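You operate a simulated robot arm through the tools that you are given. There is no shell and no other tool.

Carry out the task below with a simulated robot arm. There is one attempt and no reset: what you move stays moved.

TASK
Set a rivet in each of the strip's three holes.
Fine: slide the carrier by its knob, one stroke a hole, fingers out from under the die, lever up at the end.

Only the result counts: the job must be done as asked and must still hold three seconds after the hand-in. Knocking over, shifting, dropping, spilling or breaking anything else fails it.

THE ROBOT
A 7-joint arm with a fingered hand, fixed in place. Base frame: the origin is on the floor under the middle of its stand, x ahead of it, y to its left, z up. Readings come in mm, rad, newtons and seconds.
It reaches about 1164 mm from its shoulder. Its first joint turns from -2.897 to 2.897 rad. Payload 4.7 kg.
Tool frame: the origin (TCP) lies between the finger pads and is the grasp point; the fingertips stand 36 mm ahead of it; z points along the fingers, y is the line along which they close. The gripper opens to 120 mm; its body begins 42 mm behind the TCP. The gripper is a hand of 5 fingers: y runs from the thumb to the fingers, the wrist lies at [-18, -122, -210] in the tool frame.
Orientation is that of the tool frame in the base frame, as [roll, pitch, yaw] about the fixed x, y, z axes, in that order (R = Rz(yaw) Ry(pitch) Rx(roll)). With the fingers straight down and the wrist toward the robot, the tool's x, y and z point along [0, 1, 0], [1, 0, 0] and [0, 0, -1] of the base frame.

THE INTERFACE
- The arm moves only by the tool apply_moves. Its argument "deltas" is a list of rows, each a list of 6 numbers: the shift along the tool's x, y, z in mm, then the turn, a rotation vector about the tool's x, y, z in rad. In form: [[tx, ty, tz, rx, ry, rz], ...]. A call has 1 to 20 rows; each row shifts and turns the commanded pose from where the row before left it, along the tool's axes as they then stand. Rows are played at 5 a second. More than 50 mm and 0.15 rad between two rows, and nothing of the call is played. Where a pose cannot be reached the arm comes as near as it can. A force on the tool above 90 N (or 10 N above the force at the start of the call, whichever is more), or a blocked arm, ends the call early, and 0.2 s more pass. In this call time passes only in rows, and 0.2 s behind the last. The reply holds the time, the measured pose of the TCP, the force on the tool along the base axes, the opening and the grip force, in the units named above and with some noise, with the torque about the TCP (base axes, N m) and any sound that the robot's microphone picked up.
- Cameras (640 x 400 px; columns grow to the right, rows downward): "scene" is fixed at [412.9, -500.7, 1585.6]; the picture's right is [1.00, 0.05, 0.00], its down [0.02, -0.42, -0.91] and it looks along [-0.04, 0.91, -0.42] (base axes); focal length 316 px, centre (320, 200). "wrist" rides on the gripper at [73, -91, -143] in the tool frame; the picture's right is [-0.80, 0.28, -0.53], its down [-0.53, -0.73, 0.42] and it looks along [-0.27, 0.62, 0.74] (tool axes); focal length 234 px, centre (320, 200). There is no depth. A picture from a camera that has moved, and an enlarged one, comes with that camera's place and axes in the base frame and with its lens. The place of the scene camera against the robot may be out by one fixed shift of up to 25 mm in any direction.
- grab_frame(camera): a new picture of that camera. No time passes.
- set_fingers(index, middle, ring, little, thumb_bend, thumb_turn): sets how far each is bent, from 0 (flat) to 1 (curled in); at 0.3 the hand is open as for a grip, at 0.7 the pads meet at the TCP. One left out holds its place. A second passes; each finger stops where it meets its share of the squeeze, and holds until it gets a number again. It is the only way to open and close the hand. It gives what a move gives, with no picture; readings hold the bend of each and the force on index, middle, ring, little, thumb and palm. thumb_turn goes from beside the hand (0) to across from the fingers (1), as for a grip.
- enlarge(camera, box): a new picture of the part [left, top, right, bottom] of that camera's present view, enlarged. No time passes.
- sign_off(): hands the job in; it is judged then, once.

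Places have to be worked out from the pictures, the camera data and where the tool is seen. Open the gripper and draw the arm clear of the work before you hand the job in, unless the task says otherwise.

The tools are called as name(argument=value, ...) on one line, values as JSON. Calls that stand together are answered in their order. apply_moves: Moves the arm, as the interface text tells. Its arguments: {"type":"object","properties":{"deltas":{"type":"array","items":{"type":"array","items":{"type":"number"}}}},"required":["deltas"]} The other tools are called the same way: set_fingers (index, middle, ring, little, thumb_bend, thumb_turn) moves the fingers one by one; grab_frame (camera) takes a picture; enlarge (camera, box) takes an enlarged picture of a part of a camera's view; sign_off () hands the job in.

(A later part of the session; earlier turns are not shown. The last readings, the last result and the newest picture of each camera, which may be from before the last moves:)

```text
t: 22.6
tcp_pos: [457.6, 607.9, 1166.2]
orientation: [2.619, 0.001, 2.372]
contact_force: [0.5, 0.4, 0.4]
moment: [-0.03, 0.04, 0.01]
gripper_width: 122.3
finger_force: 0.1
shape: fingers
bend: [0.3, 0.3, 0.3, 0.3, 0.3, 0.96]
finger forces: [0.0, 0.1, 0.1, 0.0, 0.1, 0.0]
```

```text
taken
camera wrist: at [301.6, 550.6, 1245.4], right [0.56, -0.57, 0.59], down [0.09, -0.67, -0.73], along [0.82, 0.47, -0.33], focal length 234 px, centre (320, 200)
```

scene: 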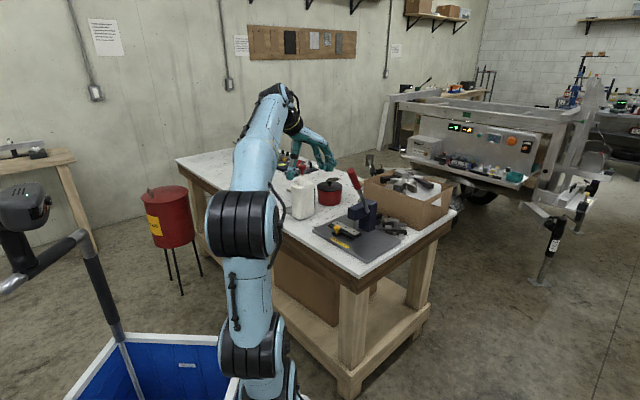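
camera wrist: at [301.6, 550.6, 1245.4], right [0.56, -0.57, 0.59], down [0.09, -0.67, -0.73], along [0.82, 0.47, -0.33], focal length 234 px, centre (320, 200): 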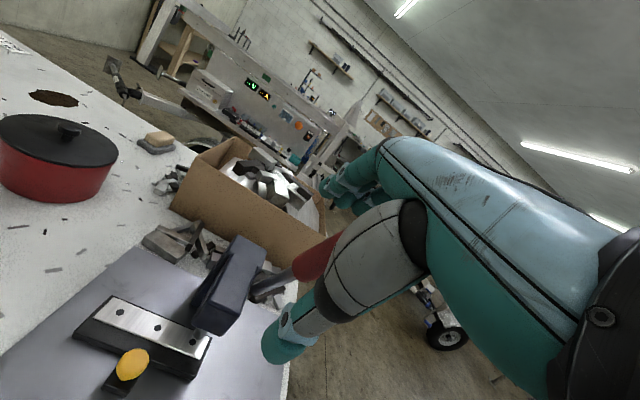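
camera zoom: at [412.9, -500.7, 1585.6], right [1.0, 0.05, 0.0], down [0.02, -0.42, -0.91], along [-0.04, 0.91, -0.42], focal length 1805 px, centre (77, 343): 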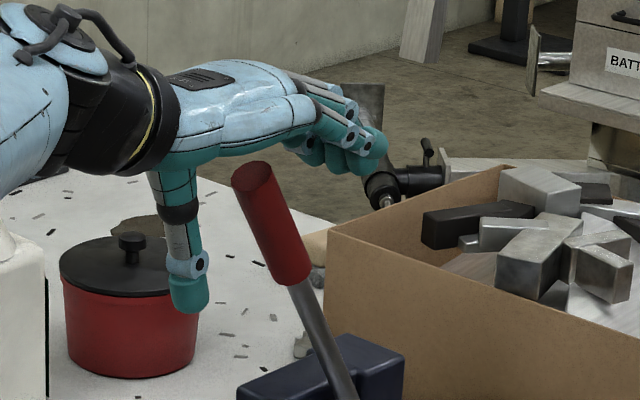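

The grip end sits between thumb and fingers with no contact yet. I'll close the fingers gently around it from the far side and check the forces and picture.

set_fingers(index=0.56, middle=0.56, ring=0.56, little=0.56, thumb_bend=0.5)

enlarge(camera="scene", box=[325, 140, 415, 200])

enlarge(camera="wrist", box=[230, 140, 450, 380])

```text
t: 23.6
tcp_pos: [458.0, 608.2, 1165.5]
orientation: [2.618, 0.001, 2.372]
contact_force: [-0.6, 0.2, -0.8]
moment: [-0.01, 0.0, 0.02]
gripper_width: 54.8
finger_force: 0.1
shape: fingers
bend: [0.56, 0.56, 0.56, 0.56, 0.5, 0.98]
finger forces: [0.1, 0.0, 0.0, 0.0, 0.1, 0.0]
```

```text
6.67 times, centred on (370, 170) of scene
camera zoom: at [412.9, -500.7, 1585.6], right [1.0, 0.05, 0.0], down [0.02, -0.42, -0.91], along [-0.04, 0.91, -0.42], focal length 2106 px, centre (-13, 400)
```

zoom: 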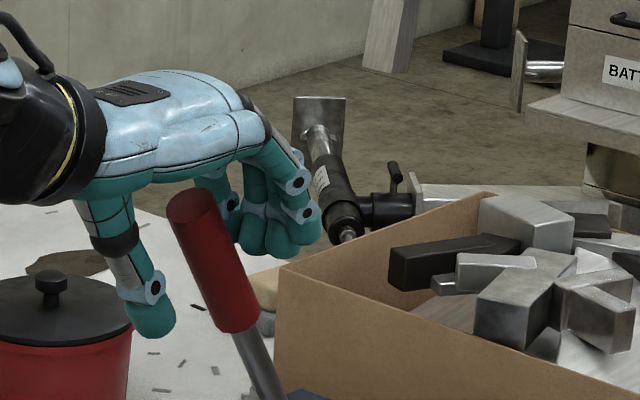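

```text
1.67 times, centred on (340, 260) of wrist
camera zoom: at [301.5, 550.8, 1245.1], right [0.56, -0.57, 0.59], down [0.09, -0.67, -0.73], along [0.82, 0.47, -0.33], focal length 390 px, centre (287, 100)
```

zoom: 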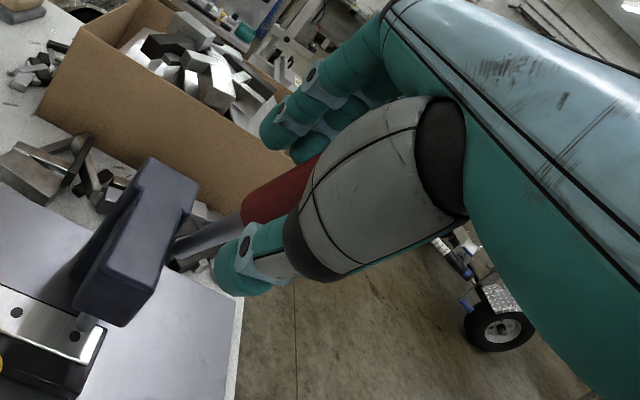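

It's a loose cage, with about 20 mm clearance on each side. I'll close a bit more for a snugger hold.

set_fingers(index=0.63, middle=0.63, ring=0.63, little=0.63, thumb_bend=0.58)

enlarge(camera="scene", box=[325, 140, 415, 200])

```text
t: 24.6
tcp_pos: [457.8, 607.9, 1166.3]
orientation: [2.617, 0.001, 2.373]
contact_force: [1.4, 1.7, 1.4]
moment: [0.04, -0.03, 0.03]
gripper_width: 33.4
finger_force: 0.7
shape: fingers
bend: [0.63, 0.62, 0.63, 0.63, 0.57, 0.99]
finger forces: [0.0, 1.1, 0.1, 0.0, 0.1, 0.1]
```

```text
6.67 times, centred on (370, 170) of scene
camera zoom: at [412.9, -500.7, 1585.6], right [1.0, 0.05, 0.0], down [0.02, -0.42, -0.91], along [-0.04, 0.91, -0.42], focal length 2106 px, centre (-13, 400)
```

zoom: 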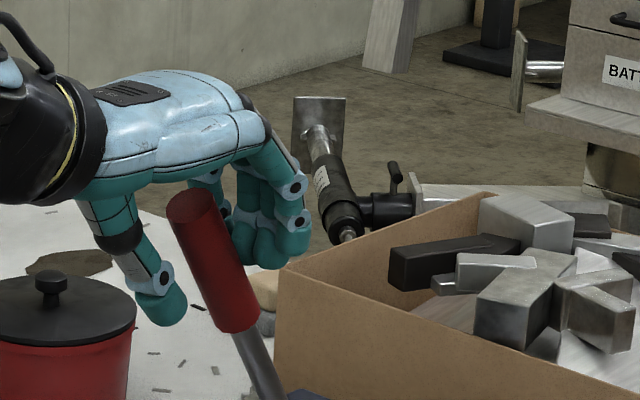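

The middle finger is just touching the lever from the far side at 1.1 N, and the lever hasn't moved. I'll start the pull along its arc, with the hand turning along with it, in small steps while watching the forces.

apply_moves(deltas=[[0, -11.4, 0.3, -0.05, 0, 0], [0, -11.4, 0.3, -0.05, 0, 0], [0, -11.4, 0.3, -0.05, 0, 0]])

enlarge(camera="scene", box=[310, 150, 415, 220])

```text
t: 25.4
tcp_pos: [436.4, 588.2, 1145.3]
orientation: [2.469, 0.0, 2.372]
contact_force: [1.9, 0.7, 3.2]
moment: [0.04, -0.12, -0.02]
gripper_width: 33.1
finger_force: 1.1
shape: fingers
bend: [0.63, 0.61, 0.63, 0.63, 0.57, 0.99]
finger forces: [0.0, 2.9, 0.0, 0.0, 0.0, 0.0]
```

```text
5.71 times, centred on (362, 185) of scene
camera zoom: at [412.9, -500.7, 1585.6], right [1.0, 0.05, 0.0], down [0.02, -0.42, -0.91], along [-0.04, 0.91, -0.42], focal length 1805 px, centre (77, 286)
```

zoom: 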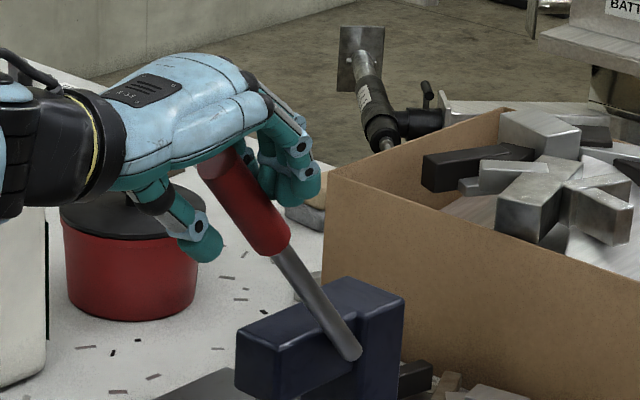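

The lever follows at about 3 N. I'll continue the arc.

apply_moves(deltas=[[0, -11.4, 0.3, -0.05, 0, 0], [0, -11.4, 0.3, -0.05, 0, 0], [0, -11.4, 0.3, -0.05, 0, 0], [0, -11.4, 0.3, -0.05, 0, 0], [0, -11.4, 0.3, -0.05, 0, 0]])

enlarge(camera="scene", box=[310, 165, 415, 235])

```text
t: 26.6
tcp_pos: [409.3, 558.2, 1102.8]
orientation: [2.219, -0.002, 2.375]
contact_force: [0.2, 1.9, 2.9]
moment: [0.06, -0.09, 0.1]
gripper_width: 33.3
finger_force: 2.0
shape: fingers
bend: [0.63, 0.6, 0.63, 0.63, 0.57, 0.99]
finger forces: [0.1, 3.7, 0.1, 0.0, 0.0, 0.0]
```

```text
5.71 times, centred on (362, 200) of scene
camera zoom: at [412.9, -500.7, 1585.6], right [1.0, 0.05, 0.0], down [0.02, -0.42, -0.91], along [-0.04, 0.91, -0.42], focal length 1805 px, centre (77, 200)
```

zoom: 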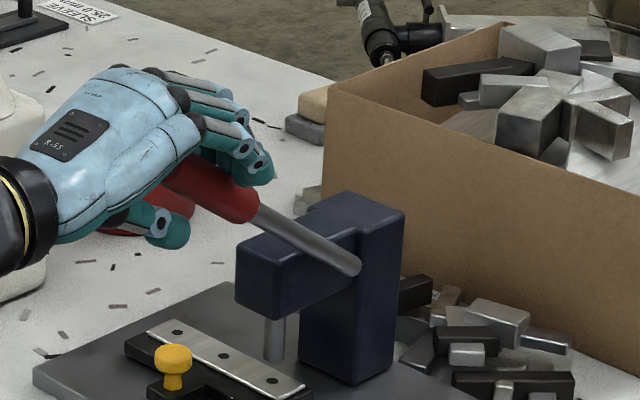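

The lever is about 53° down and moving smoothly at under 4 N. I'll keep following the arc.

apply_moves(deltas=[[0, -11.4, 0.3, -0.05, 0, 0], [0, -11.4, 0.3, -0.05, 0, 0], [0, -11.4, 0.3, -0.05, 0, 0], [0, -11.4, 0.3, -0.05, 0, 0]])

enlarge(camera="scene", box=[310, 175, 400, 235])

```text
t: 27.6
tcp_pos: [393.6, 540.9, 1063.5]
orientation: [2.018, -0.001, 2.371]
contact_force: [-0.5, 3.0, 3.7]
moment: [0.08, -0.15, 0.1]
gripper_width: 33.3
finger_force: 2.4
shape: fingers
bend: [0.63, 0.6, 0.63, 0.63, 0.57, 0.99]
finger forces: [0.0, 4.2, 0.1, 0.0, 0.1, 0.0]
```

```text
6.67 times, centred on (355, 205) of scene
camera zoom: at [412.9, -500.7, 1585.6], right [1.0, 0.05, 0.0], down [0.02, -0.42, -0.91], along [-0.04, 0.91, -0.42], focal length 2106 px, centre (87, 167)
```

zoom: 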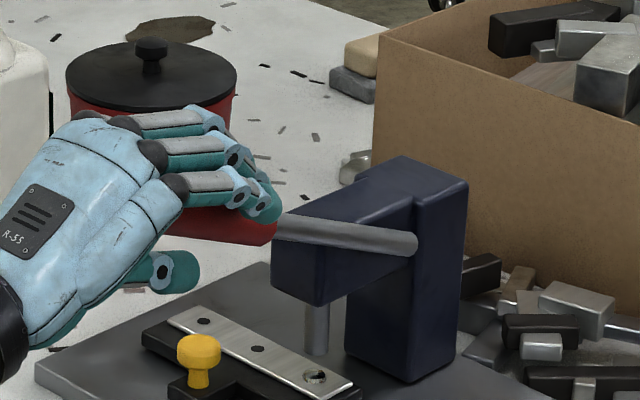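

Something has changed at the hole under the punch. I'll zoom in before continuing.

enlarge(camera="scene", box=[336, 215, 366, 235])

```text
16.00 times, centred on (351, 225) of scene
camera zoom: at [412.9, -500.7, 1585.6], right [1.0, 0.05, 0.0], down [0.02, -0.42, -0.91], along [-0.04, 0.91, -0.42], focal length 5054 px, centre (-176, -200)
```

zoom: 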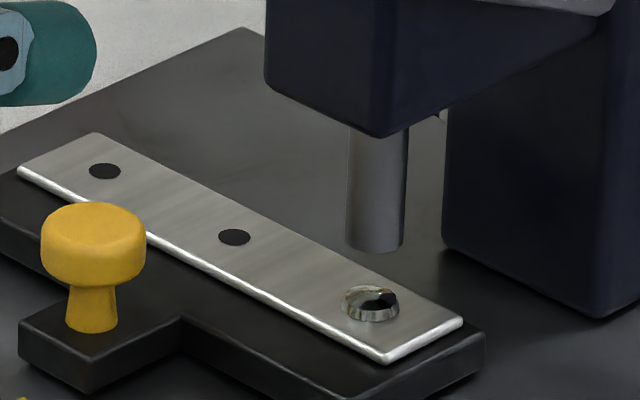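

A rivet head has appeared in the hole. To finish this same stroke I'll continue gently a bit further toward the stop and watch for any change.

apply_moves(deltas=[[0, -11.4, 0.3, -0.05, 0, 0], [0, -11.4, 0.3, -0.05, 0, 0], [0, -11.4, 0.3, -0.05, 0, 0]])

enlarge(camera="scene", box=[336, 215, 366, 235])

enlarge(camera="scene", box=[310, 175, 400, 235])

```text
t: 28.4
tcp_pos: [385.8, 532.3, 1033.1]
orientation: [1.869, 0.0, 2.373]
contact_force: [1.0, 3.0, 5.6]
moment: [0.04, -0.13, 0.1]
gripper_width: 33.3
finger_force: 2.6
shape: fingers
bend: [0.63, 0.59, 0.63, 0.63, 0.57, 0.99]
finger forces: [0.3, 4.6, 0.0, 0.0, 0.0, 0.0]
```

```text
16.00 times, centred on (351, 225) of scene
camera zoom: at [412.9, -500.7, 1585.6], right [1.0, 0.05, 0.0], down [0.02, -0.42, -0.91], along [-0.04, 0.91, -0.42], focal length 5054 px, centre (-176, -200)
```

zoom: 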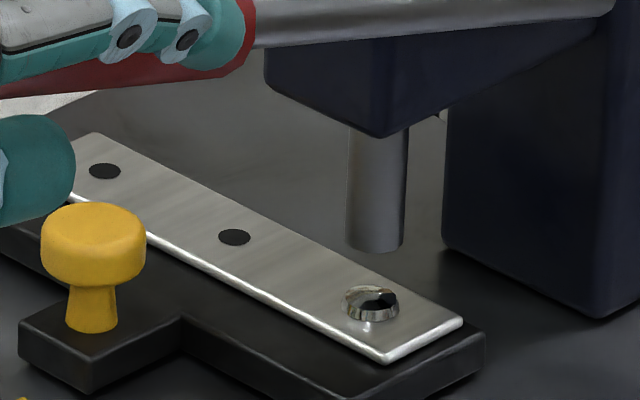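

```text
6.67 times, centred on (355, 205) of scene
camera zoom: at [412.9, -500.7, 1585.6], right [1.0, 0.05, 0.0], down [0.02, -0.42, -0.91], along [-0.04, 0.91, -0.42], focal length 2106 px, centre (87, 167)
```

zoom: 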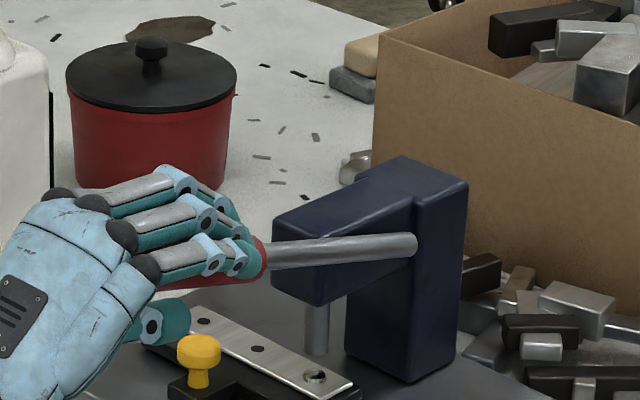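

No change in the rivet, and force is rising only like a return spring. I'll go a little further to make sure the stroke is complete, since there's still room below the hand.

apply_moves(deltas=[[0, -11.4, 0.3, -0.05, 0, 0], [0, -11.4, 0.3, -0.05, 0, 0], [0, -11.4, 0.3, -0.05, 0, 0]])

enlarge(camera="scene", box=[310, 175, 400, 235])

```text
t: 29.2
tcp_pos: [379.0, 528.0, 1004.0]
orientation: [1.716, -0.002, 2.374]
contact_force: [2.7, 14.2, 23.8]
moment: [-0.31, -0.45, 0.11]
gripper_width: 37.2
finger_force: 14.2
shape: fingers
bend: [0.6, 0.49, 0.63, 0.63, 0.57, 0.99]
finger forces: [7.4, 21.8, 0.0, 0.1, 0.0, 0.0]
```

```text
6.67 times, centred on (355, 205) of scene
camera zoom: at [412.9, -500.7, 1585.6], right [1.0, 0.05, 0.0], down [0.02, -0.42, -0.91], along [-0.04, 0.91, -0.42], focal length 2106 px, centre (87, 167)
```

zoom: 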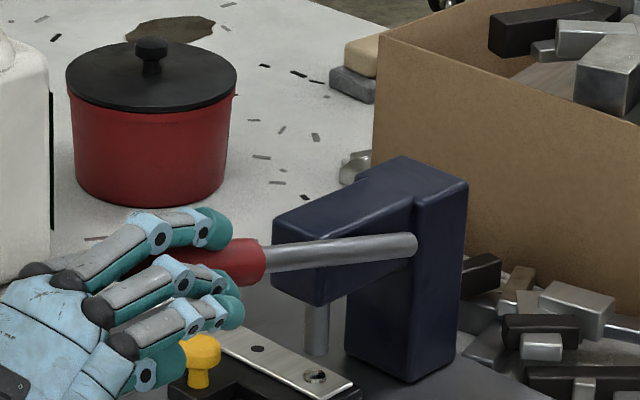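

The lever hit its stop at about 75°: force jumped to about 22 N and the fingers gave slightly. The stroke is full, so I'll reverse along the arc to bring the lever back up, checking whether it follows by spring or thumb.

apply_moves(deltas=[[0, 11.4, 0.3, 0.05, 0, 0], [0, 11.4, 0.3, 0.05, 0, 0], [0, 11.4, 0.3, 0.05, 0, 0], [0, 11.4, 0.3, 0.05, 0, 0], [0, 11.4, 0.3, 0.05, 0, 0], [0, 11.4, 0.3, 0.05, 0, 0], [0, 11.4, 0.3, 0.05, 0, 0], [0, 11.4, 0.3, 0.05, 0, 0], [0, 11.4, 0.3, 0.05, 0, 0]])

enlarge(camera="scene", box=[310, 165, 415, 235])

```text
t: 31.2
tcp_pos: [404.6, 553.9, 1094.5]
orientation: [2.169, 0.0, 2.373]
contact_force: [-16.0, 4.0, 12.1]
moment: [0.28, -0.32, 0.42]
gripper_width: 26.3
finger_force: 11.2
shape: fingers
bend: [0.68, 0.56, 0.63, 0.63, 0.57, 0.99]
finger forces: [14.3, 8.9, 0.1, 0.0, 0.0, 0.0]
```

```text
5.71 times, centred on (362, 200) of scene
camera zoom: at [412.9, -500.7, 1585.6], right [1.0, 0.05, 0.0], down [0.02, -0.42, -0.91], along [-0.04, 0.91, -0.42], focal length 1805 px, centre (77, 200)
```

zoom: 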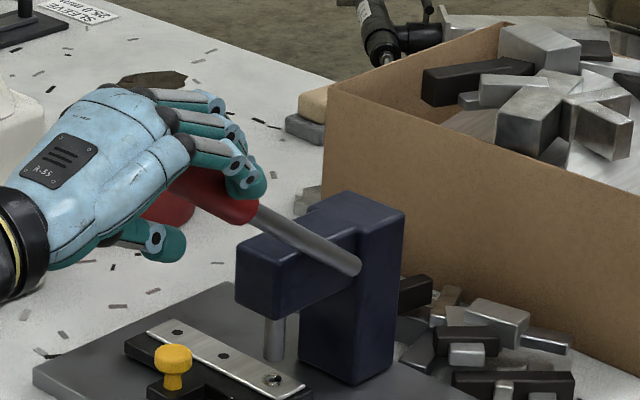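

The lever is following back up. The index finger is wedged sideways against it, with about 14 N laterally, so I'll relax just the index before continuing.

set_fingers(index=0.45)

enlarge(camera="scene", box=[310, 165, 415, 235])

enlarge(camera="wrist", box=[200, 100, 450, 380])

```text
t: 32.2
tcp_pos: [407.2, 551.9, 1093.0]
orientation: [2.171, 0.001, 2.372]
contact_force: [3.9, 0.4, 1.6]
moment: [0.02, -0.07, -0.07]
gripper_width: 60.0
finger_force: 2.8
shape: fingers
bend: [0.45, 0.6, 0.63, 0.63, 0.57, 0.99]
finger forces: [0.0, 4.2, 0.0, 0.0, 0.0, 0.0]
```

```text
5.71 times, centred on (362, 200) of scene
camera zoom: at [412.9, -500.7, 1585.6], right [1.0, 0.05, 0.0], down [0.02, -0.42, -0.91], along [-0.04, 0.91, -0.42], focal length 1805 px, centre (77, 200)
```

zoom: 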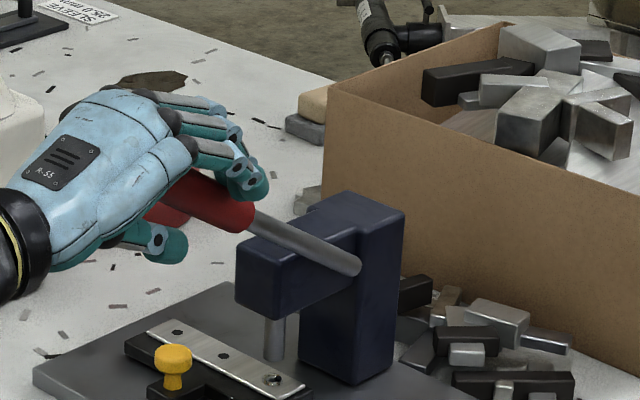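

```text
1.43 times, centred on (325, 240) of wrist
camera zoom: at [236.9, 482.1, 1100.0], right [0.38, -0.76, 0.53], down [0.34, -0.41, -0.84], along [0.86, 0.5, 0.1], focal length 334 px, centre (313, 143)
```

zoom: 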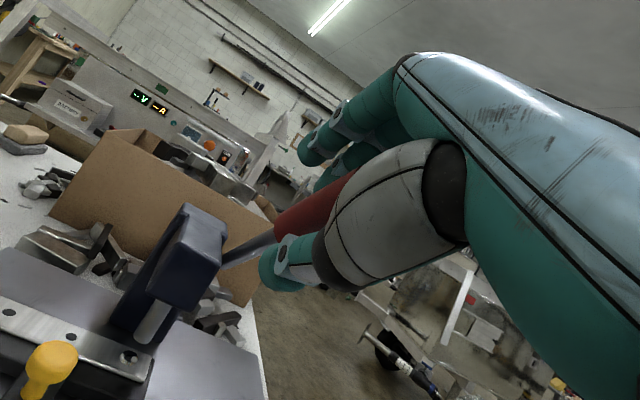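

The side load is gone and the lever presses lightly on the middle finger at 4.2 N, so it has a return spring. I'll continue back to the top.

apply_moves(deltas=[[0, 11.4, 0.3, 0.05, 0, 0], [0, 11.4, 0.3, 0.05, 0, 0], [0, 11.4, 0.3, 0.05, 0, 0], [0, 11.4, 0.3, 0.05, 0, 0], [0, 11.4, 0.3, 0.05, 0, 0], [0, 11.4, 0.3, 0.05, 0, 0], [0, 11.4, 0.3, 0.05, 0, 0], [0, 11.4, 0.3, 0.05, 0, 0], [0, 11.4, 0.3, 0.05, 0, 0]])

enlarge(camera="scene", box=[310, 140, 415, 210])

```text
t: 34.2
tcp_pos: [456.9, 609.1, 1165.4]
orientation: [2.618, 0.0, 2.373]
contact_force: [1.3, -0.2, -0.4]
moment: [0.0, -0.03, -0.03]
gripper_width: 60.1
finger_force: 0.5
shape: fingers
bend: [0.45, 0.62, 0.63, 0.63, 0.57, 0.99]
finger forces: [0.0, 0.9, 0.0, 0.1, 0.1, 0.0]
```

```text
5.71 times, centred on (362, 175) of scene
camera zoom: at [412.9, -500.7, 1585.6], right [1.0, 0.05, 0.0], down [0.02, -0.42, -0.91], along [-0.04, 0.91, -0.42], focal length 1805 px, centre (77, 343)
```

zoom: 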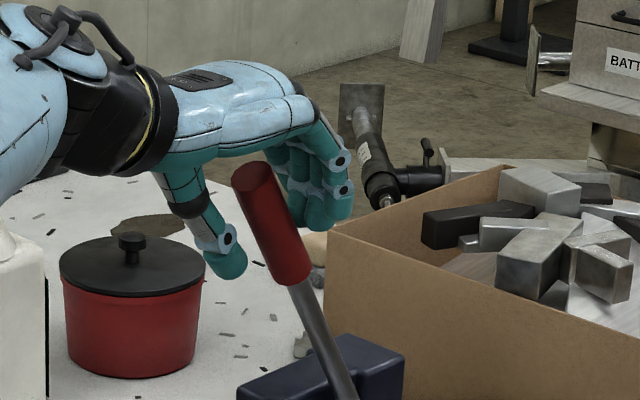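

The lever is fully back up and the first rivet is set. I'll open the hand, withdraw along the lever axis, back off and level the hand.

set_fingers(index=0.3, middle=0.3, ring=0.3, little=0.3, thumb_bend=0.3)

apply_moves(deltas=[[0, 0, -15, 0, 0, 0], [0, 0, -22, 0, 0, 0], [0, 0, -22, 0, 0, 0], [0, 0, -23, 0, 0, 0], [0, 0, -23, 0, 0, 0], [0, -33, -18, 0, 0, 0], [0, -33, -18, 0, 0, 0], [0, -33, -18, 0, 0, 0], [0, -33, -18, 0, 0, 0], [0, 0, 0, 0.1309, 0, 0], [0, 0, 0, 0.1309, 0, 0], [0, 0, 0, 0.1309, 0, 0], [0, 0, 0, 0.1309, 0, 0]])

set_fingers(index=1.0, middle=1.0, ring=1.0, little=0.4, thumb_bend=0.3)

set_fingers(thumb_bend=1.0, thumb_turn=0.98)

grab_frame(camera="scene")

enlarge(camera="scene", box=[310, 200, 370, 240])

```text
t: 35.2
tcp_pos: [456.8, 608.8, 1165.7]
orientation: [2.619, -0.001, 2.372]
contact_force: [1.0, 0.6, -0.5]
moment: [-0.03, -0.01, 0.02]
gripper_width: 122.1
finger_force: 0.3
shape: fingers
bend: [0.3, 0.3, 0.3, 0.3, 0.3, 0.96]
finger forces: [0.0, 0.1, 0.0, 0.0, 0.0, 0.0]
```

```text
t: 38.0
tcp_pos: [316.0, 461.8, 1250.8]
orientation: [-3.138, -0.001, 2.373]
contact_force: [0.4, -1.0, 1.1]
moment: [0.06, -0.01, 0.01]
gripper_width: 122.3
finger_force: 0.1
shape: fingers
bend: [0.3, 0.3, 0.3, 0.3, 0.3, 0.96]
finger forces: [0.0, 0.0, 0.1, 0.1, 0.0, 0.0]
```

```text
t: 39.0
tcp_pos: [316.1, 463.0, 1250.0]
orientation: [3.141, 0.0, 2.372]
contact_force: [0.0, -0.1, 0.3]
moment: [0.0, 0.0, -0.01]
gripper_width: 80.4
finger_force: 0.0
shape: fingers
bend: [1.0, 1.0, 1.0, 0.4, 0.3, 0.96]
finger forces: [0.0, 0.0, 0.0, 0.0, 0.0, 0.0]
```

```text
t: 40.0
tcp_pos: [315.1, 462.5, 1250.3]
orientation: [3.141, 0.0, 2.372]
contact_force: [-0.3, -0.3, -0.7]
moment: [0.01, 0.01, 0.0]
gripper_width: 41.6
finger_force: 0.1
shape: fingers
bend: [1.0, 1.0, 1.0, 0.4, 0.92, 1.0]
finger forces: [0.0, 0.0, 0.0, 0.0, 0.0, 0.1]
```

```text
taken
```

scene: 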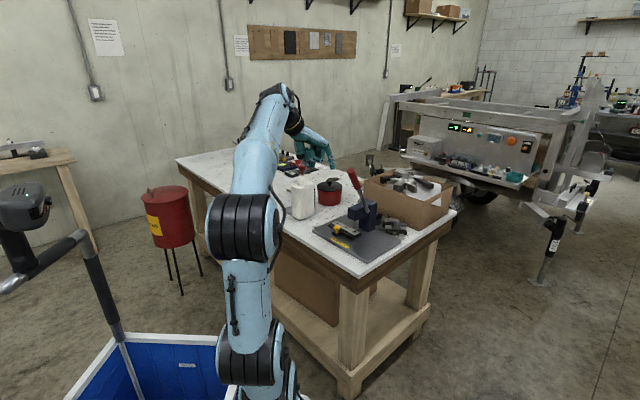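

```text
10.00 times, centred on (340, 220) of scene
camera zoom: at [412.9, -500.7, 1585.6], right [1.0, 0.05, 0.0], down [0.02, -0.42, -0.91], along [-0.04, 0.91, -0.42], focal length 3159 px, centre (120, 0)
```

zoom: 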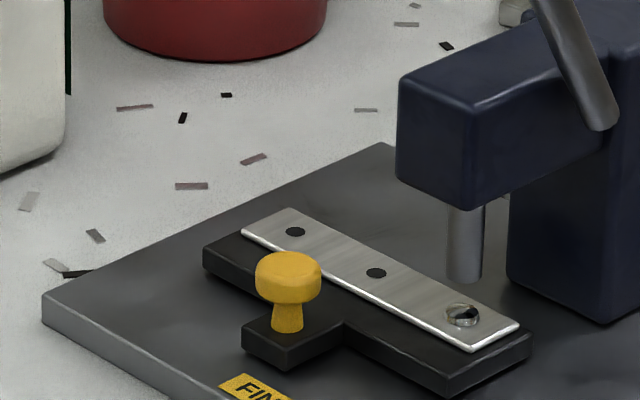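

The first rivet is visible, the carrier is still indexed and the lever is up. Next I'll bring the little finger back to just left of the knob's new position (e≈-164), above cap height first.

apply_moves(deltas=[[20.3, 0, 31.3, 0, 0, 0], [20.3, 0, 31.3, 0, 0, 0], [20.3, 0, 31.3, 0, 0, 0], [20.3, 0, 31.3, 0, 0, 0], [20.3, 0, 31.3, 0, 0, 0], [20.3, 0, 31.3, 0, 0, 0], [20.3, 0, 31.3, 0, 0, 0], [20.3, 0, 31.3, 0, 0, 0], [0, 34, 9, 0, 0, 0], [0, 34, 9, 0, 0, 0], [0, 34, 9, 0, 0, 0], [0, 34, 9, 0, 0, 0], [0, 34, 9, 0, 0, 0]])

enlarge(camera="scene", box=[310, 200, 370, 240])

```text
t: 42.8
tcp_pos: [313.5, 701.0, 959.1]
orientation: [3.14, -0.001, 2.374]
contact_force: [0.4, -0.3, 0.7]
moment: [-0.05, -0.05, 0.03]
gripper_width: 41.5
finger_force: 0.2
shape: fingers
bend: [1.0, 1.0, 1.0, 0.4, 0.92, 1.0]
finger forces: [0.0, 0.1, 0.0, 0.0, 0.0, 0.0]
```

```text
10.00 times, centred on (340, 220) of scene
camera zoom: at [412.9, -500.7, 1585.6], right [1.0, 0.05, 0.0], down [0.02, -0.42, -0.91], along [-0.04, 0.91, -0.42], focal length 3159 px, centre (120, 0)
```

zoom: 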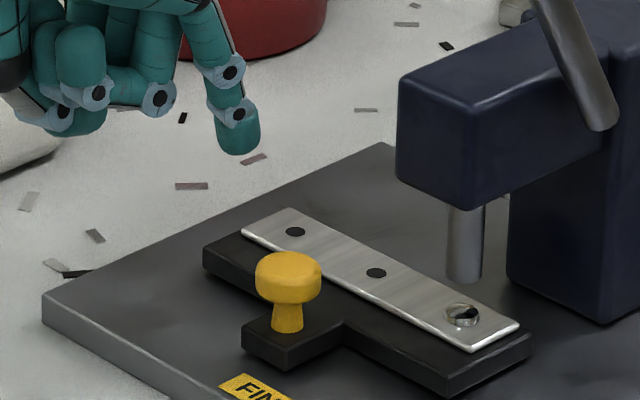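

It's lined up as before, now at e≈-263. I'll descend 64 mm beside the knob.

apply_moves(deltas=[[0, 0, 16, 0, 0, 0], [0, 0, 16, 0, 0, 0], [0, 0, 16, 0, 0, 0], [0, 0, 16, 0, 0, 0]])

enlarge(camera="scene", box=[310, 200, 370, 240])

```text
t: 43.8
tcp_pos: [317.6, 697.6, 891.0]
orientation: [-3.141, -0.002, 2.372]
contact_force: [0.1, 0.3, 0.2]
moment: [0.04, -0.01, 0.0]
gripper_width: 41.5
finger_force: 0.1
shape: fingers
bend: [1.0, 1.0, 1.0, 0.4, 0.92, 1.0]
finger forces: [0.0, 0.0, 0.0, 0.1, 0.1, 0.0]
```

```text
10.00 times, centred on (340, 220) of scene
camera zoom: at [412.9, -500.7, 1585.6], right [1.0, 0.05, 0.0], down [0.02, -0.42, -0.91], along [-0.04, 0.91, -0.42], focal length 3159 px, centre (120, 0)
```

zoom: 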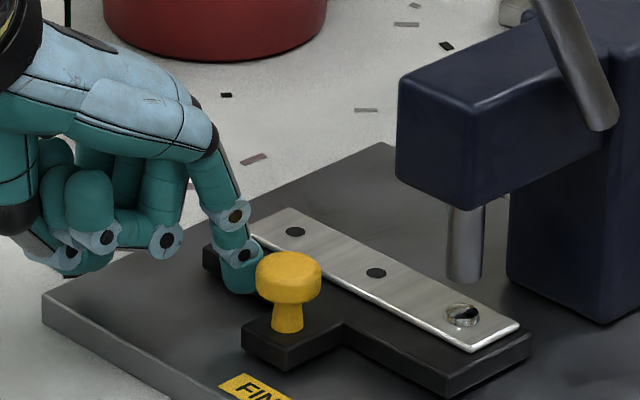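

It's beside the knob with about 16 mm to contact. I'll push right in 3 mm steps for 45 mm, giving roughly 29 mm of carrier travel, then check.

apply_moves(deltas=[[-3, 0, 0, 0, 0, 0], [-3, 0, 0, 0, 0, 0], [-3, 0, 0, 0, 0, 0], [-3, 0, 0, 0, 0, 0], [-3, 0, 0, 0, 0, 0], [-3, 0, 0, 0, 0, 0], [-3, 0, 0, 0, 0, 0], [-3, 0, 0, 0, 0, 0], [-3, 0, 0, 0, 0, 0], [-3, 0, 0, 0, 0, 0], [-3, 0, 0, 0, 0, 0], [-3, 0, 0, 0, 0, 0], [-3, 0, 0, 0, 0, 0], [-3, 0, 0, 0, 0, 0], [-3, 0, 0, 0, 0, 0]])

enlarge(camera="scene", box=[315, 205, 375, 245])

```text
t: 47.0
tcp_pos: [348.7, 666.2, 890.8]
orientation: [3.141, -0.001, 2.373]
contact_force: [0.2, -0.2, 0.5]
moment: [-0.01, -0.03, 0.02]
gripper_width: 41.7
finger_force: 0.7
shape: fingers
bend: [1.0, 1.0, 1.0, 0.4, 0.92, 1.0]
finger forces: [0.0, 0.0, 0.0, 0.5, 0.0, 0.0]
```

```text
10.00 times, centred on (345, 225) of scene
camera zoom: at [412.9, -500.7, 1585.6], right [1.0, 0.05, 0.0], down [0.02, -0.42, -0.91], along [-0.04, 0.91, -0.42], focal length 3159 px, centre (70, -50)
```

zoom: 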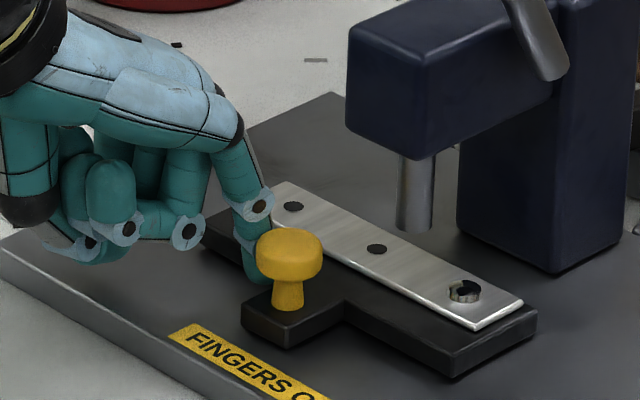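

The carrier moved about 29.5 mm as expected, with about 20.5 mm left. I'll push 14 mm more in 2 mm steps and expect the detent to take the last few.

apply_moves(deltas=[[-2, 0, 0, 0, 0, 0], [-2, 0, 0, 0, 0, 0], [-2, 0, 0, 0, 0, 0], [-2, 0, 0, 0, 0, 0], [-2, 0, 0, 0, 0, 0], [-2, 0, 0, 0, 0, 0], [-2, 0, 0, 0, 0, 0]])

enlarge(camera="scene", box=[315, 205, 375, 245])

```text
t: 48.6
tcp_pos: [359.3, 655.9, 891.4]
orientation: [3.141, 0.001, 2.371]
contact_force: [-0.1, -0.4, 0.9]
moment: [-0.05, 0.04, 0.06]
gripper_width: 41.9
finger_force: 0.1
shape: fingers
bend: [1.0, 1.0, 1.0, 0.4, 0.92, 1.0]
finger forces: [0.0, 0.2, 0.1, 0.0, 0.0, 0.0]
```

```text
10.00 times, centred on (345, 225) of scene
camera zoom: at [412.9, -500.7, 1585.6], right [1.0, 0.05, 0.0], down [0.02, -0.42, -0.91], along [-0.04, 0.91, -0.42], focal length 3159 px, centre (70, -50)
```

zoom: 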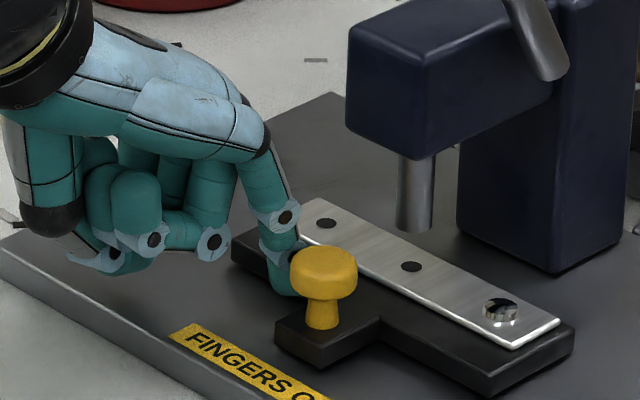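

The middle hole is now at exactly the same image spot as the first one was when indexed, and the finger is unloaded. I'll retreat and return to the lever as before.

apply_moves(deltas=[[4, 0, 0, 0, 0, 0], [8, 0, 0, 0, 0, 0], [8, 0, 0, 0, 0, 0], [0, -20, -30, 0, 0, 0], [0, -30, -35, 0, 0, 0], [0, -30, -35, 0, 0, 0], [0, -35, -35, 0, 0, 0], [0, -35, -35, 0, 0, 0], [0, -20, -35, 0, 0, 0], [-24.7, 0, -31, 0, 0, 0], [-24.7, 0, -31, 0, 0, 0], [-24.7, 0, -31, 0, 0, 0], [-24.7, 0, -31, 0, 0, 0], [-24.7, 0, -31, 0, 0, 0]])

set_fingers(index=0.3, middle=0.3, ring=0.3, little=0.3, thumb_bend=0.3, thumb_turn=0.98)

enlarge(camera="scene", box=[315, 205, 375, 245])

enlarge(camera="wrist", box=[230, 120, 380, 230])

```text
t: 51.6
tcp_pos: [313.8, 459.8, 1249.4]
orientation: [-3.141, 0.0, 2.372]
contact_force: [0.7, 0.6, -0.1]
moment: [-0.04, -0.01, -0.04]
gripper_width: 41.7
finger_force: 0.1
shape: fingers
bend: [1.0, 1.0, 1.0, 0.4, 0.92, 1.0]
finger forces: [0.0, 0.1, 0.0, 0.1, 0.1, 0.0]
```

```text
t: 52.6
tcp_pos: [313.1, 460.1, 1249.7]
orientation: [-3.141, 0.001, 2.372]
contact_force: [0.3, 0.0, 0.8]
moment: [0.01, 0.0, 0.01]
gripper_width: 122.0
finger_force: 0.1
shape: fingers
bend: [0.3, 0.3, 0.3, 0.3, 0.3, 0.96]
finger forces: [0.0, 0.0, 0.0, 0.0, 0.0, 0.0]
```

```text
10.00 times, centred on (345, 225) of scene
camera zoom: at [412.9, -500.7, 1585.6], right [1.0, 0.05, 0.0], down [0.02, -0.42, -0.91], along [-0.04, 0.91, -0.42], focal length 3159 px, centre (70, -50)
```

zoom: 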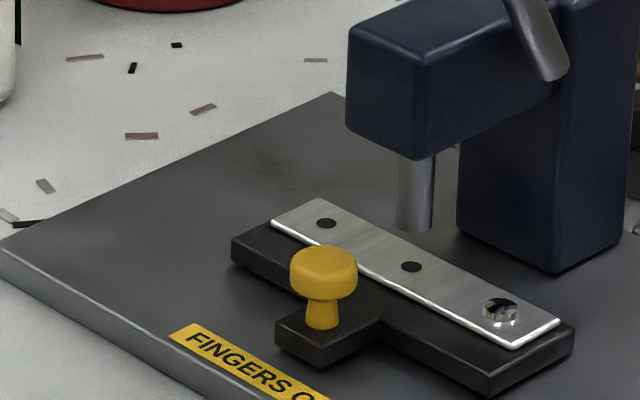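

```text
3.64 times, centred on (305, 175) of wrist
camera zoom: at [198.5, 444.8, 1394.1], right [0.77, -0.36, 0.53], down [-0.13, -0.9, -0.42], along [0.62, 0.26, -0.74], focal length 852 px, centre (374, 291)
```

zoom: 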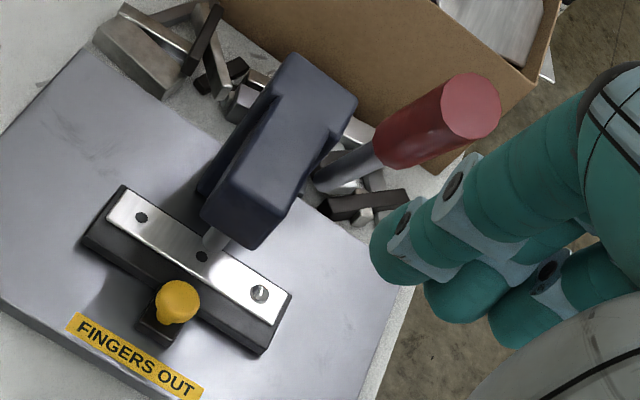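

Hole 2 is indexed, the first rivet is in place and the lever is up. I'll tilt and move onto the lever again.

apply_moves(deltas=[[0, 0, 0, -0.1309, 0, 0], [0, 0, 0, -0.1309, 0, 0], [0, 0, 0, -0.1309, 0, 0], [0, 0, 0, -0.1309, 0, 0], [0, 33.6, 18.2, 0, 0, 0], [0, 33.6, 18.2, 0, 0, 0], [0, 33.6, 18.2, 0, 0, 0], [0, 33.6, 18.2, 0, 0, 0], [0, 0, 21, 0, 0, 0], [0, 0, 21, 0, 0, 0], [0, 0, 21, 0, 0, 0], [0, 0, 21, 0, 0, 0], [0, 0, 20, 0, 0, 0]])

enlarge(camera="scene", box=[310, 140, 415, 210])

```text
t: 55.4
tcp_pos: [458.6, 610.5, 1164.9]
orientation: [2.618, 0.001, 2.37]
contact_force: [0.1, 0.4, 0.3]
moment: [0.01, -0.01, -0.02]
gripper_width: 122.3
finger_force: 0.0
shape: fingers
bend: [0.3, 0.3, 0.3, 0.3, 0.3, 0.96]
finger forces: [0.0, 0.1, 0.0, 0.0, 0.1, 0.0]
```

```text
5.71 times, centred on (362, 175) of scene
camera zoom: at [412.9, -500.7, 1585.6], right [1.0, 0.05, 0.0], down [0.02, -0.42, -0.91], along [-0.04, 0.91, -0.42], focal length 1805 px, centre (77, 343)
```

zoom: 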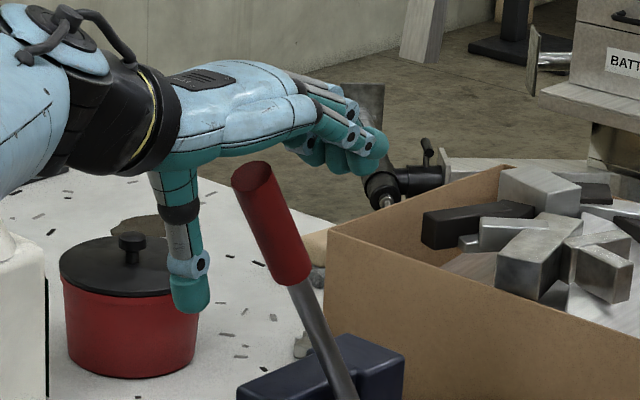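

Same pose as last time, TCP at (459, 610, 1165). I'll close as before, with the index kept more open so it can't wedge.

set_fingers(index=0.45, middle=0.63, ring=0.63, little=0.63, thumb_bend=0.58)

apply_moves(deltas=[[0, -11.4, 0.3, -0.05, 0, 0], [0, -11.4, 0.3, -0.05, 0, 0], [0, -11.4, 0.3, -0.05, 0, 0], [0, -11.4, 0.3, -0.05, 0, 0], [0, -11.4, 0.3, -0.05, 0, 0], [0, -11.4, 0.3, -0.05, 0, 0]])

enlarge(camera="scene", box=[310, 155, 415, 225])

```text
t: 56.4
tcp_pos: [458.9, 610.2, 1163.7]
orientation: [2.618, -0.001, 2.371]
contact_force: [0.2, 0.6, -0.1]
moment: [0.02, -0.02, 0.02]
gripper_width: 60.6
finger_force: 0.5
shape: fingers
bend: [0.45, 0.62, 0.63, 0.63, 0.57, 0.99]
finger forces: [0.0, 0.5, 0.0, 0.0, 0.0, 0.1]
```

```text
t: 57.8
tcp_pos: [421.4, 569.8, 1122.6]
orientation: [2.318, 0.0, 2.372]
contact_force: [1.7, 2.4, 2.3]
moment: [0.05, -0.1, 0.03]
gripper_width: 60.8
finger_force: 1.2
shape: fingers
bend: [0.45, 0.6, 0.63, 0.63, 0.57, 0.99]
finger forces: [0.1, 3.1, 0.1, 0.0, 0.0, 0.0]
```

```text
5.71 times, centred on (362, 190) of scene
camera zoom: at [412.9, -500.7, 1585.6], right [1.0, 0.05, 0.0], down [0.02, -0.42, -0.91], along [-0.04, 0.91, -0.42], focal length 1805 px, centre (77, 257)
```

zoom: 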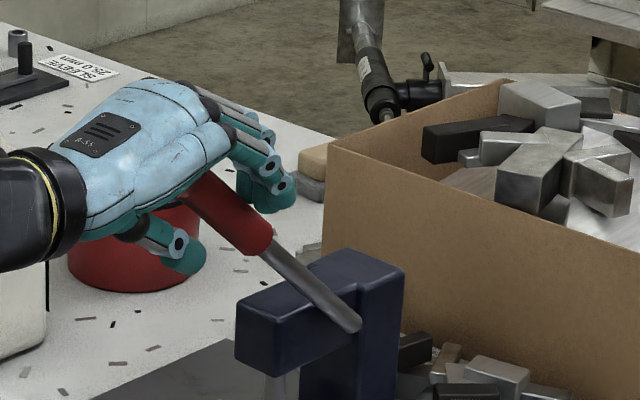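

The lever is following on the middle finger at about 3 N. I'll continue down to about the same angle as last time, just short of the hard stop.

apply_moves(deltas=[[0, -11.4, 0.3, -0.05, 0, 0], [0, -11.4, 0.3, -0.05, 0, 0], [0, -11.4, 0.3, -0.05, 0, 0], [0, -11.4, 0.3, -0.05, 0, 0], [0, -11.4, 0.3, -0.05, 0, 0], [0, -11.4, 0.3, -0.05, 0, 0], [0, -11.4, 0.3, -0.05, 0, 0], [0, -11.4, 0.3, -0.05, 0, 0], [0, -11.4, 0.3, -0.05, 0, 0]])

enlarge(camera="scene", box=[310, 175, 400, 235])

enlarge(camera="scene", box=[336, 215, 366, 235])

```text
t: 59.8
tcp_pos: [386.5, 534.4, 1036.4]
orientation: [1.871, 0.0, 2.372]
contact_force: [3.0, 4.4, 3.8]
moment: [0.01, -0.11, 0.08]
gripper_width: 60.8
finger_force: 2.5
shape: fingers
bend: [0.45, 0.59, 0.63, 0.63, 0.57, 0.99]
finger forces: [0.0, 4.6, 0.1, 0.0, 0.1, 0.1]
```

```text
6.67 times, centred on (355, 205) of scene
camera zoom: at [412.9, -500.7, 1585.6], right [1.0, 0.05, 0.0], down [0.02, -0.42, -0.91], along [-0.04, 0.91, -0.42], focal length 2106 px, centre (87, 167)
```

zoom: 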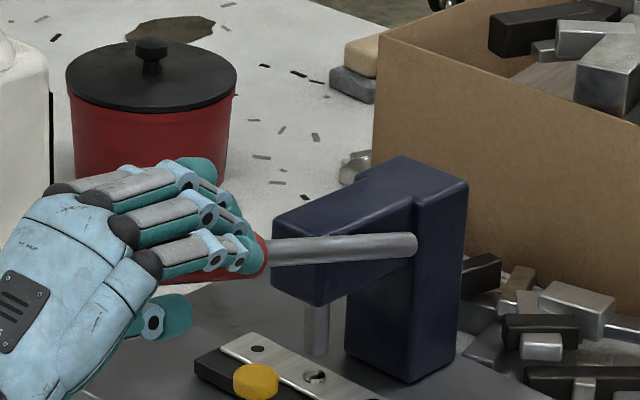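

```text
16.00 times, centred on (351, 225) of scene
camera zoom: at [412.9, -500.7, 1585.6], right [1.0, 0.05, 0.0], down [0.02, -0.42, -0.91], along [-0.04, 0.91, -0.42], focal length 5054 px, centre (-176, -200)
```

zoom: 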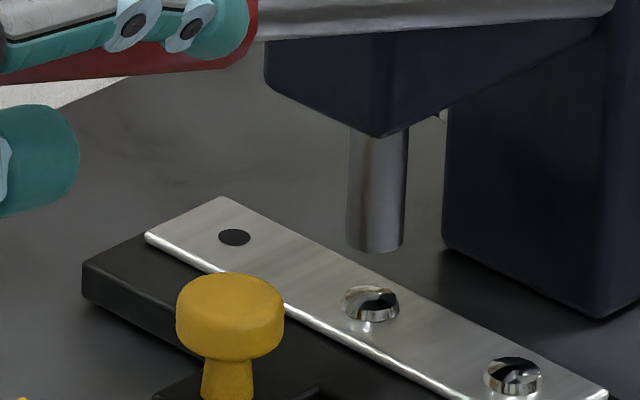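

The second rivet head is in place. I'll return the lever up along the same arc.

apply_moves(deltas=[[0, 11.4, 0.3, 0.05, 0, 0], [0, 11.4, 0.3, 0.05, 0, 0], [0, 11.4, 0.3, 0.05, 0, 0], [0, 11.4, 0.3, 0.05, 0, 0], [0, 11.4, 0.3, 0.05, 0, 0], [0, 11.4, 0.3, 0.05, 0, 0], [0, 11.4, 0.3, 0.05, 0, 0], [0, 11.4, 0.3, 0.05, 0, 0], [0, 11.4, 0.3, 0.05, 0, 0], [0, 11.4, 0.3, 0.05, 0, 0], [0, 11.4, 0.3, 0.05, 0, 0], [0, 11.4, 0.3, 0.05, 0, 0], [0, 11.4, 0.3, 0.05, 0, 0], [0, 11.4, 0.3, 0.05, 0, 0], [0, 11.4, 0.3, 0.05, 0, 0]])

enlarge(camera="scene", box=[310, 140, 415, 210])

```text
t: 63.0
tcp_pos: [458.4, 609.4, 1163.0]
orientation: [2.62, 0.0, 2.374]
contact_force: [1.3, -0.1, 0.9]
moment: [0.03, -0.02, 0.05]
gripper_width: 60.5
finger_force: 0.4
shape: fingers
bend: [0.45, 0.62, 0.63, 0.63, 0.57, 0.99]
finger forces: [0.0, 1.1, 0.0, 0.0, 0.0, 0.0]
```

```text
5.71 times, centred on (362, 175) of scene
camera zoom: at [412.9, -500.7, 1585.6], right [1.0, 0.05, 0.0], down [0.02, -0.42, -0.91], along [-0.04, 0.91, -0.42], focal length 1805 px, centre (77, 343)
```

zoom: 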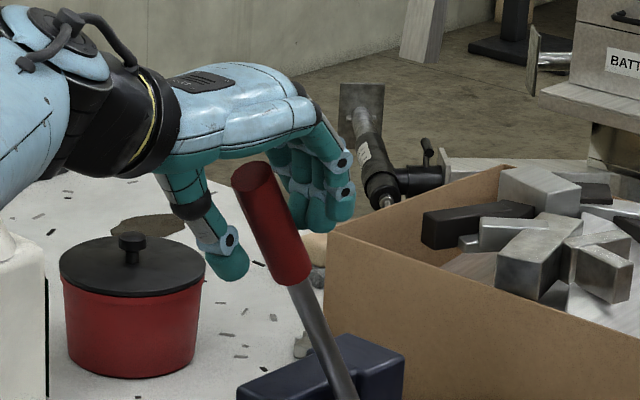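

The lever is up. I'll release, withdraw and level the hand, then make the fist again in free air.

set_fingers(index=0.3, middle=0.3, ring=0.3, little=0.3, thumb_bend=0.3)

apply_moves(deltas=[[0, 0, -15, 0, 0, 0], [0, 0, -22, 0, 0, 0], [0, 0, -22, 0, 0, 0], [0, 0, -23, 0, 0, 0], [0, 0, -23, 0, 0, 0], [0, -33, -18, 0, 0, 0], [0, -33, -18, 0, 0, 0], [0, -33, -18, 0, 0, 0], [0, -33, -18, 0, 0, 0], [0, 0, 0, 0.1309, 0, 0], [0, 0, 0, 0.1309, 0, 0], [0, 0, 0, 0.1309, 0, 0], [0, 0, 0, 0.1309, 0, 0]])

set_fingers(index=1.0, middle=1.0, ring=1.0, little=0.4, thumb_bend=0.3)

set_fingers(thumb_bend=1.0, thumb_turn=0.98)

enlarge(camera="scene", box=[315, 205, 375, 245])

```text
t: 64.0
tcp_pos: [458.9, 609.2, 1164.2]
orientation: [2.619, 0.001, 2.372]
contact_force: [-0.1, -0.3, -0.7]
moment: [-0.01, 0.01, 0.0]
gripper_width: 122.1
finger_force: 0.1
shape: fingers
bend: [0.3, 0.3, 0.3, 0.3, 0.3, 0.96]
finger forces: [0.0, 0.0, 0.1, 0.0, 0.0, 0.1]
```

```text
t: 66.8
tcp_pos: [317.1, 463.7, 1253.0]
orientation: [-3.139, 0.001, 2.375]
contact_force: [0.5, -0.2, 0.6]
moment: [0.0, 0.0, -0.01]
gripper_width: 122.7
finger_force: 0.1
shape: fingers
bend: [0.3, 0.3, 0.3, 0.3, 0.3, 0.96]
finger forces: [0.0, 0.0, 0.1, 0.1, 0.1, 0.1]
```

```text
t: 67.8
tcp_pos: [317.4, 464.9, 1252.1]
orientation: [-3.141, -0.001, 2.371]
contact_force: [0.9, 0.3, 1.5]
moment: [0.02, 0.0, 0.03]
gripper_width: 80.3
finger_force: 0.1
shape: fingers
bend: [1.0, 1.0, 1.0, 0.4, 0.3, 0.96]
finger forces: [0.0, 0.0, 0.0, 0.0, 0.1, 0.0]
```

```text
t: 68.8
tcp_pos: [317.1, 465.1, 1251.8]
orientation: [3.14, -0.001, 2.372]
contact_force: [0.5, 0.0, -0.3]
moment: [-0.05, 0.0, 0.0]
gripper_width: 41.7
finger_force: 0.0
shape: fingers
bend: [1.0, 1.0, 1.0, 0.4, 0.92, 1.0]
finger forces: [0.0, 0.0, 0.0, 0.0, 0.0, 0.1]
```

```text
10.00 times, centred on (345, 225) of scene
camera zoom: at [412.9, -500.7, 1585.6], right [1.0, 0.05, 0.0], down [0.02, -0.42, -0.91], along [-0.04, 0.91, -0.42], focal length 3159 px, centre (70, -50)
```

zoom: 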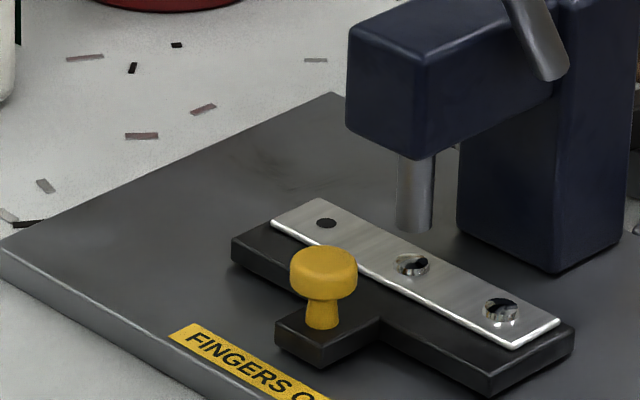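

Two rivets are set and the carrier is still in place. I'll bring the little finger to the left of the knob (now at e≈-113), staying above it first.

apply_moves(deltas=[[14.4, 0, 31.5, 0, 0, 0], [14.4, 0, 31.5, 0, 0, 0], [14.4, 0, 31.5, 0, 0, 0], [14.4, 0, 31.5, 0, 0, 0], [14.4, 0, 31.5, 0, 0, 0], [14.4, 0, 31.5, 0, 0, 0], [14.4, 0, 31.5, 0, 0, 0], [14.4, 0, 31.5, 0, 0, 0], [0, 33.4, 9, 0, 0, 0], [0, 33.4, 9, 0, 0, 0], [0, 33.4, 9, 0, 0, 0], [0, 33.4, 9, 0, 0, 0], [0, 33.4, 9, 0, 0, 0]])

enlarge(camera="scene", box=[315, 200, 375, 240])

```text
t: 71.6
tcp_pos: [350.8, 665.3, 956.8]
orientation: [3.141, -0.002, 2.371]
contact_force: [-0.6, 1.1, 1.4]
moment: [0.0, -0.04, 0.02]
gripper_width: 41.6
finger_force: 0.0
shape: fingers
bend: [1.0, 1.0, 1.0, 0.4, 0.92, 1.0]
finger forces: [0.0, 0.1, 0.0, 0.1, 0.0, 0.1]
```

```text
10.00 times, centred on (345, 220) of scene
camera zoom: at [412.9, -500.7, 1585.6], right [1.0, 0.05, 0.0], down [0.02, -0.42, -0.91], along [-0.04, 0.91, -0.42], focal length 3159 px, centre (70, 0)
```

zoom: 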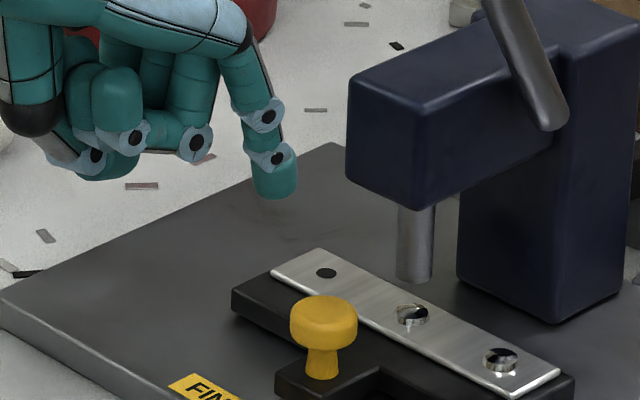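

Positions repeat as before, so I'll descend 64 mm beside the knob.

apply_moves(deltas=[[0, 0, 16, 0, 0, 0], [0, 0, 16, 0, 0, 0], [0, 0, 16, 0, 0, 0], [0, 0, 16, 0, 0, 0]])

enlarge(camera="scene", box=[315, 205, 375, 245])

```text
t: 72.6
tcp_pos: [352.2, 666.0, 891.4]
orientation: [3.141, 0.0, 2.373]
contact_force: [-0.5, -0.1, 0.0]
moment: [0.03, 0.0, 0.07]
gripper_width: 41.5
finger_force: 0.2
shape: fingers
bend: [1.0, 1.0, 1.0, 0.4, 0.92, 1.0]
finger forces: [0.0, 0.0, 0.0, 0.0, 0.0, 0.1]
```

```text
10.00 times, centred on (345, 225) of scene
camera zoom: at [412.9, -500.7, 1585.6], right [1.0, 0.05, 0.0], down [0.02, -0.42, -0.91], along [-0.04, 0.91, -0.42], focal length 3159 px, centre (70, -50)
```

zoom: 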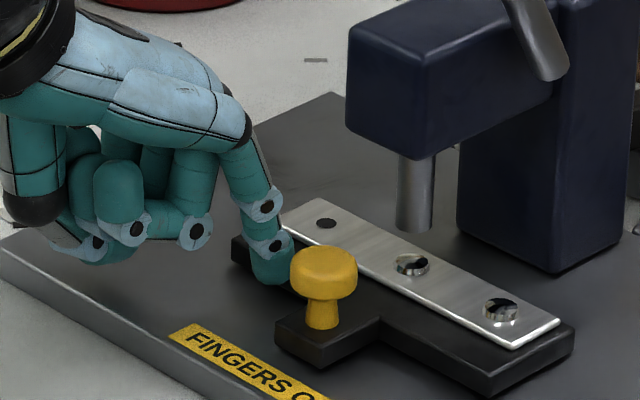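

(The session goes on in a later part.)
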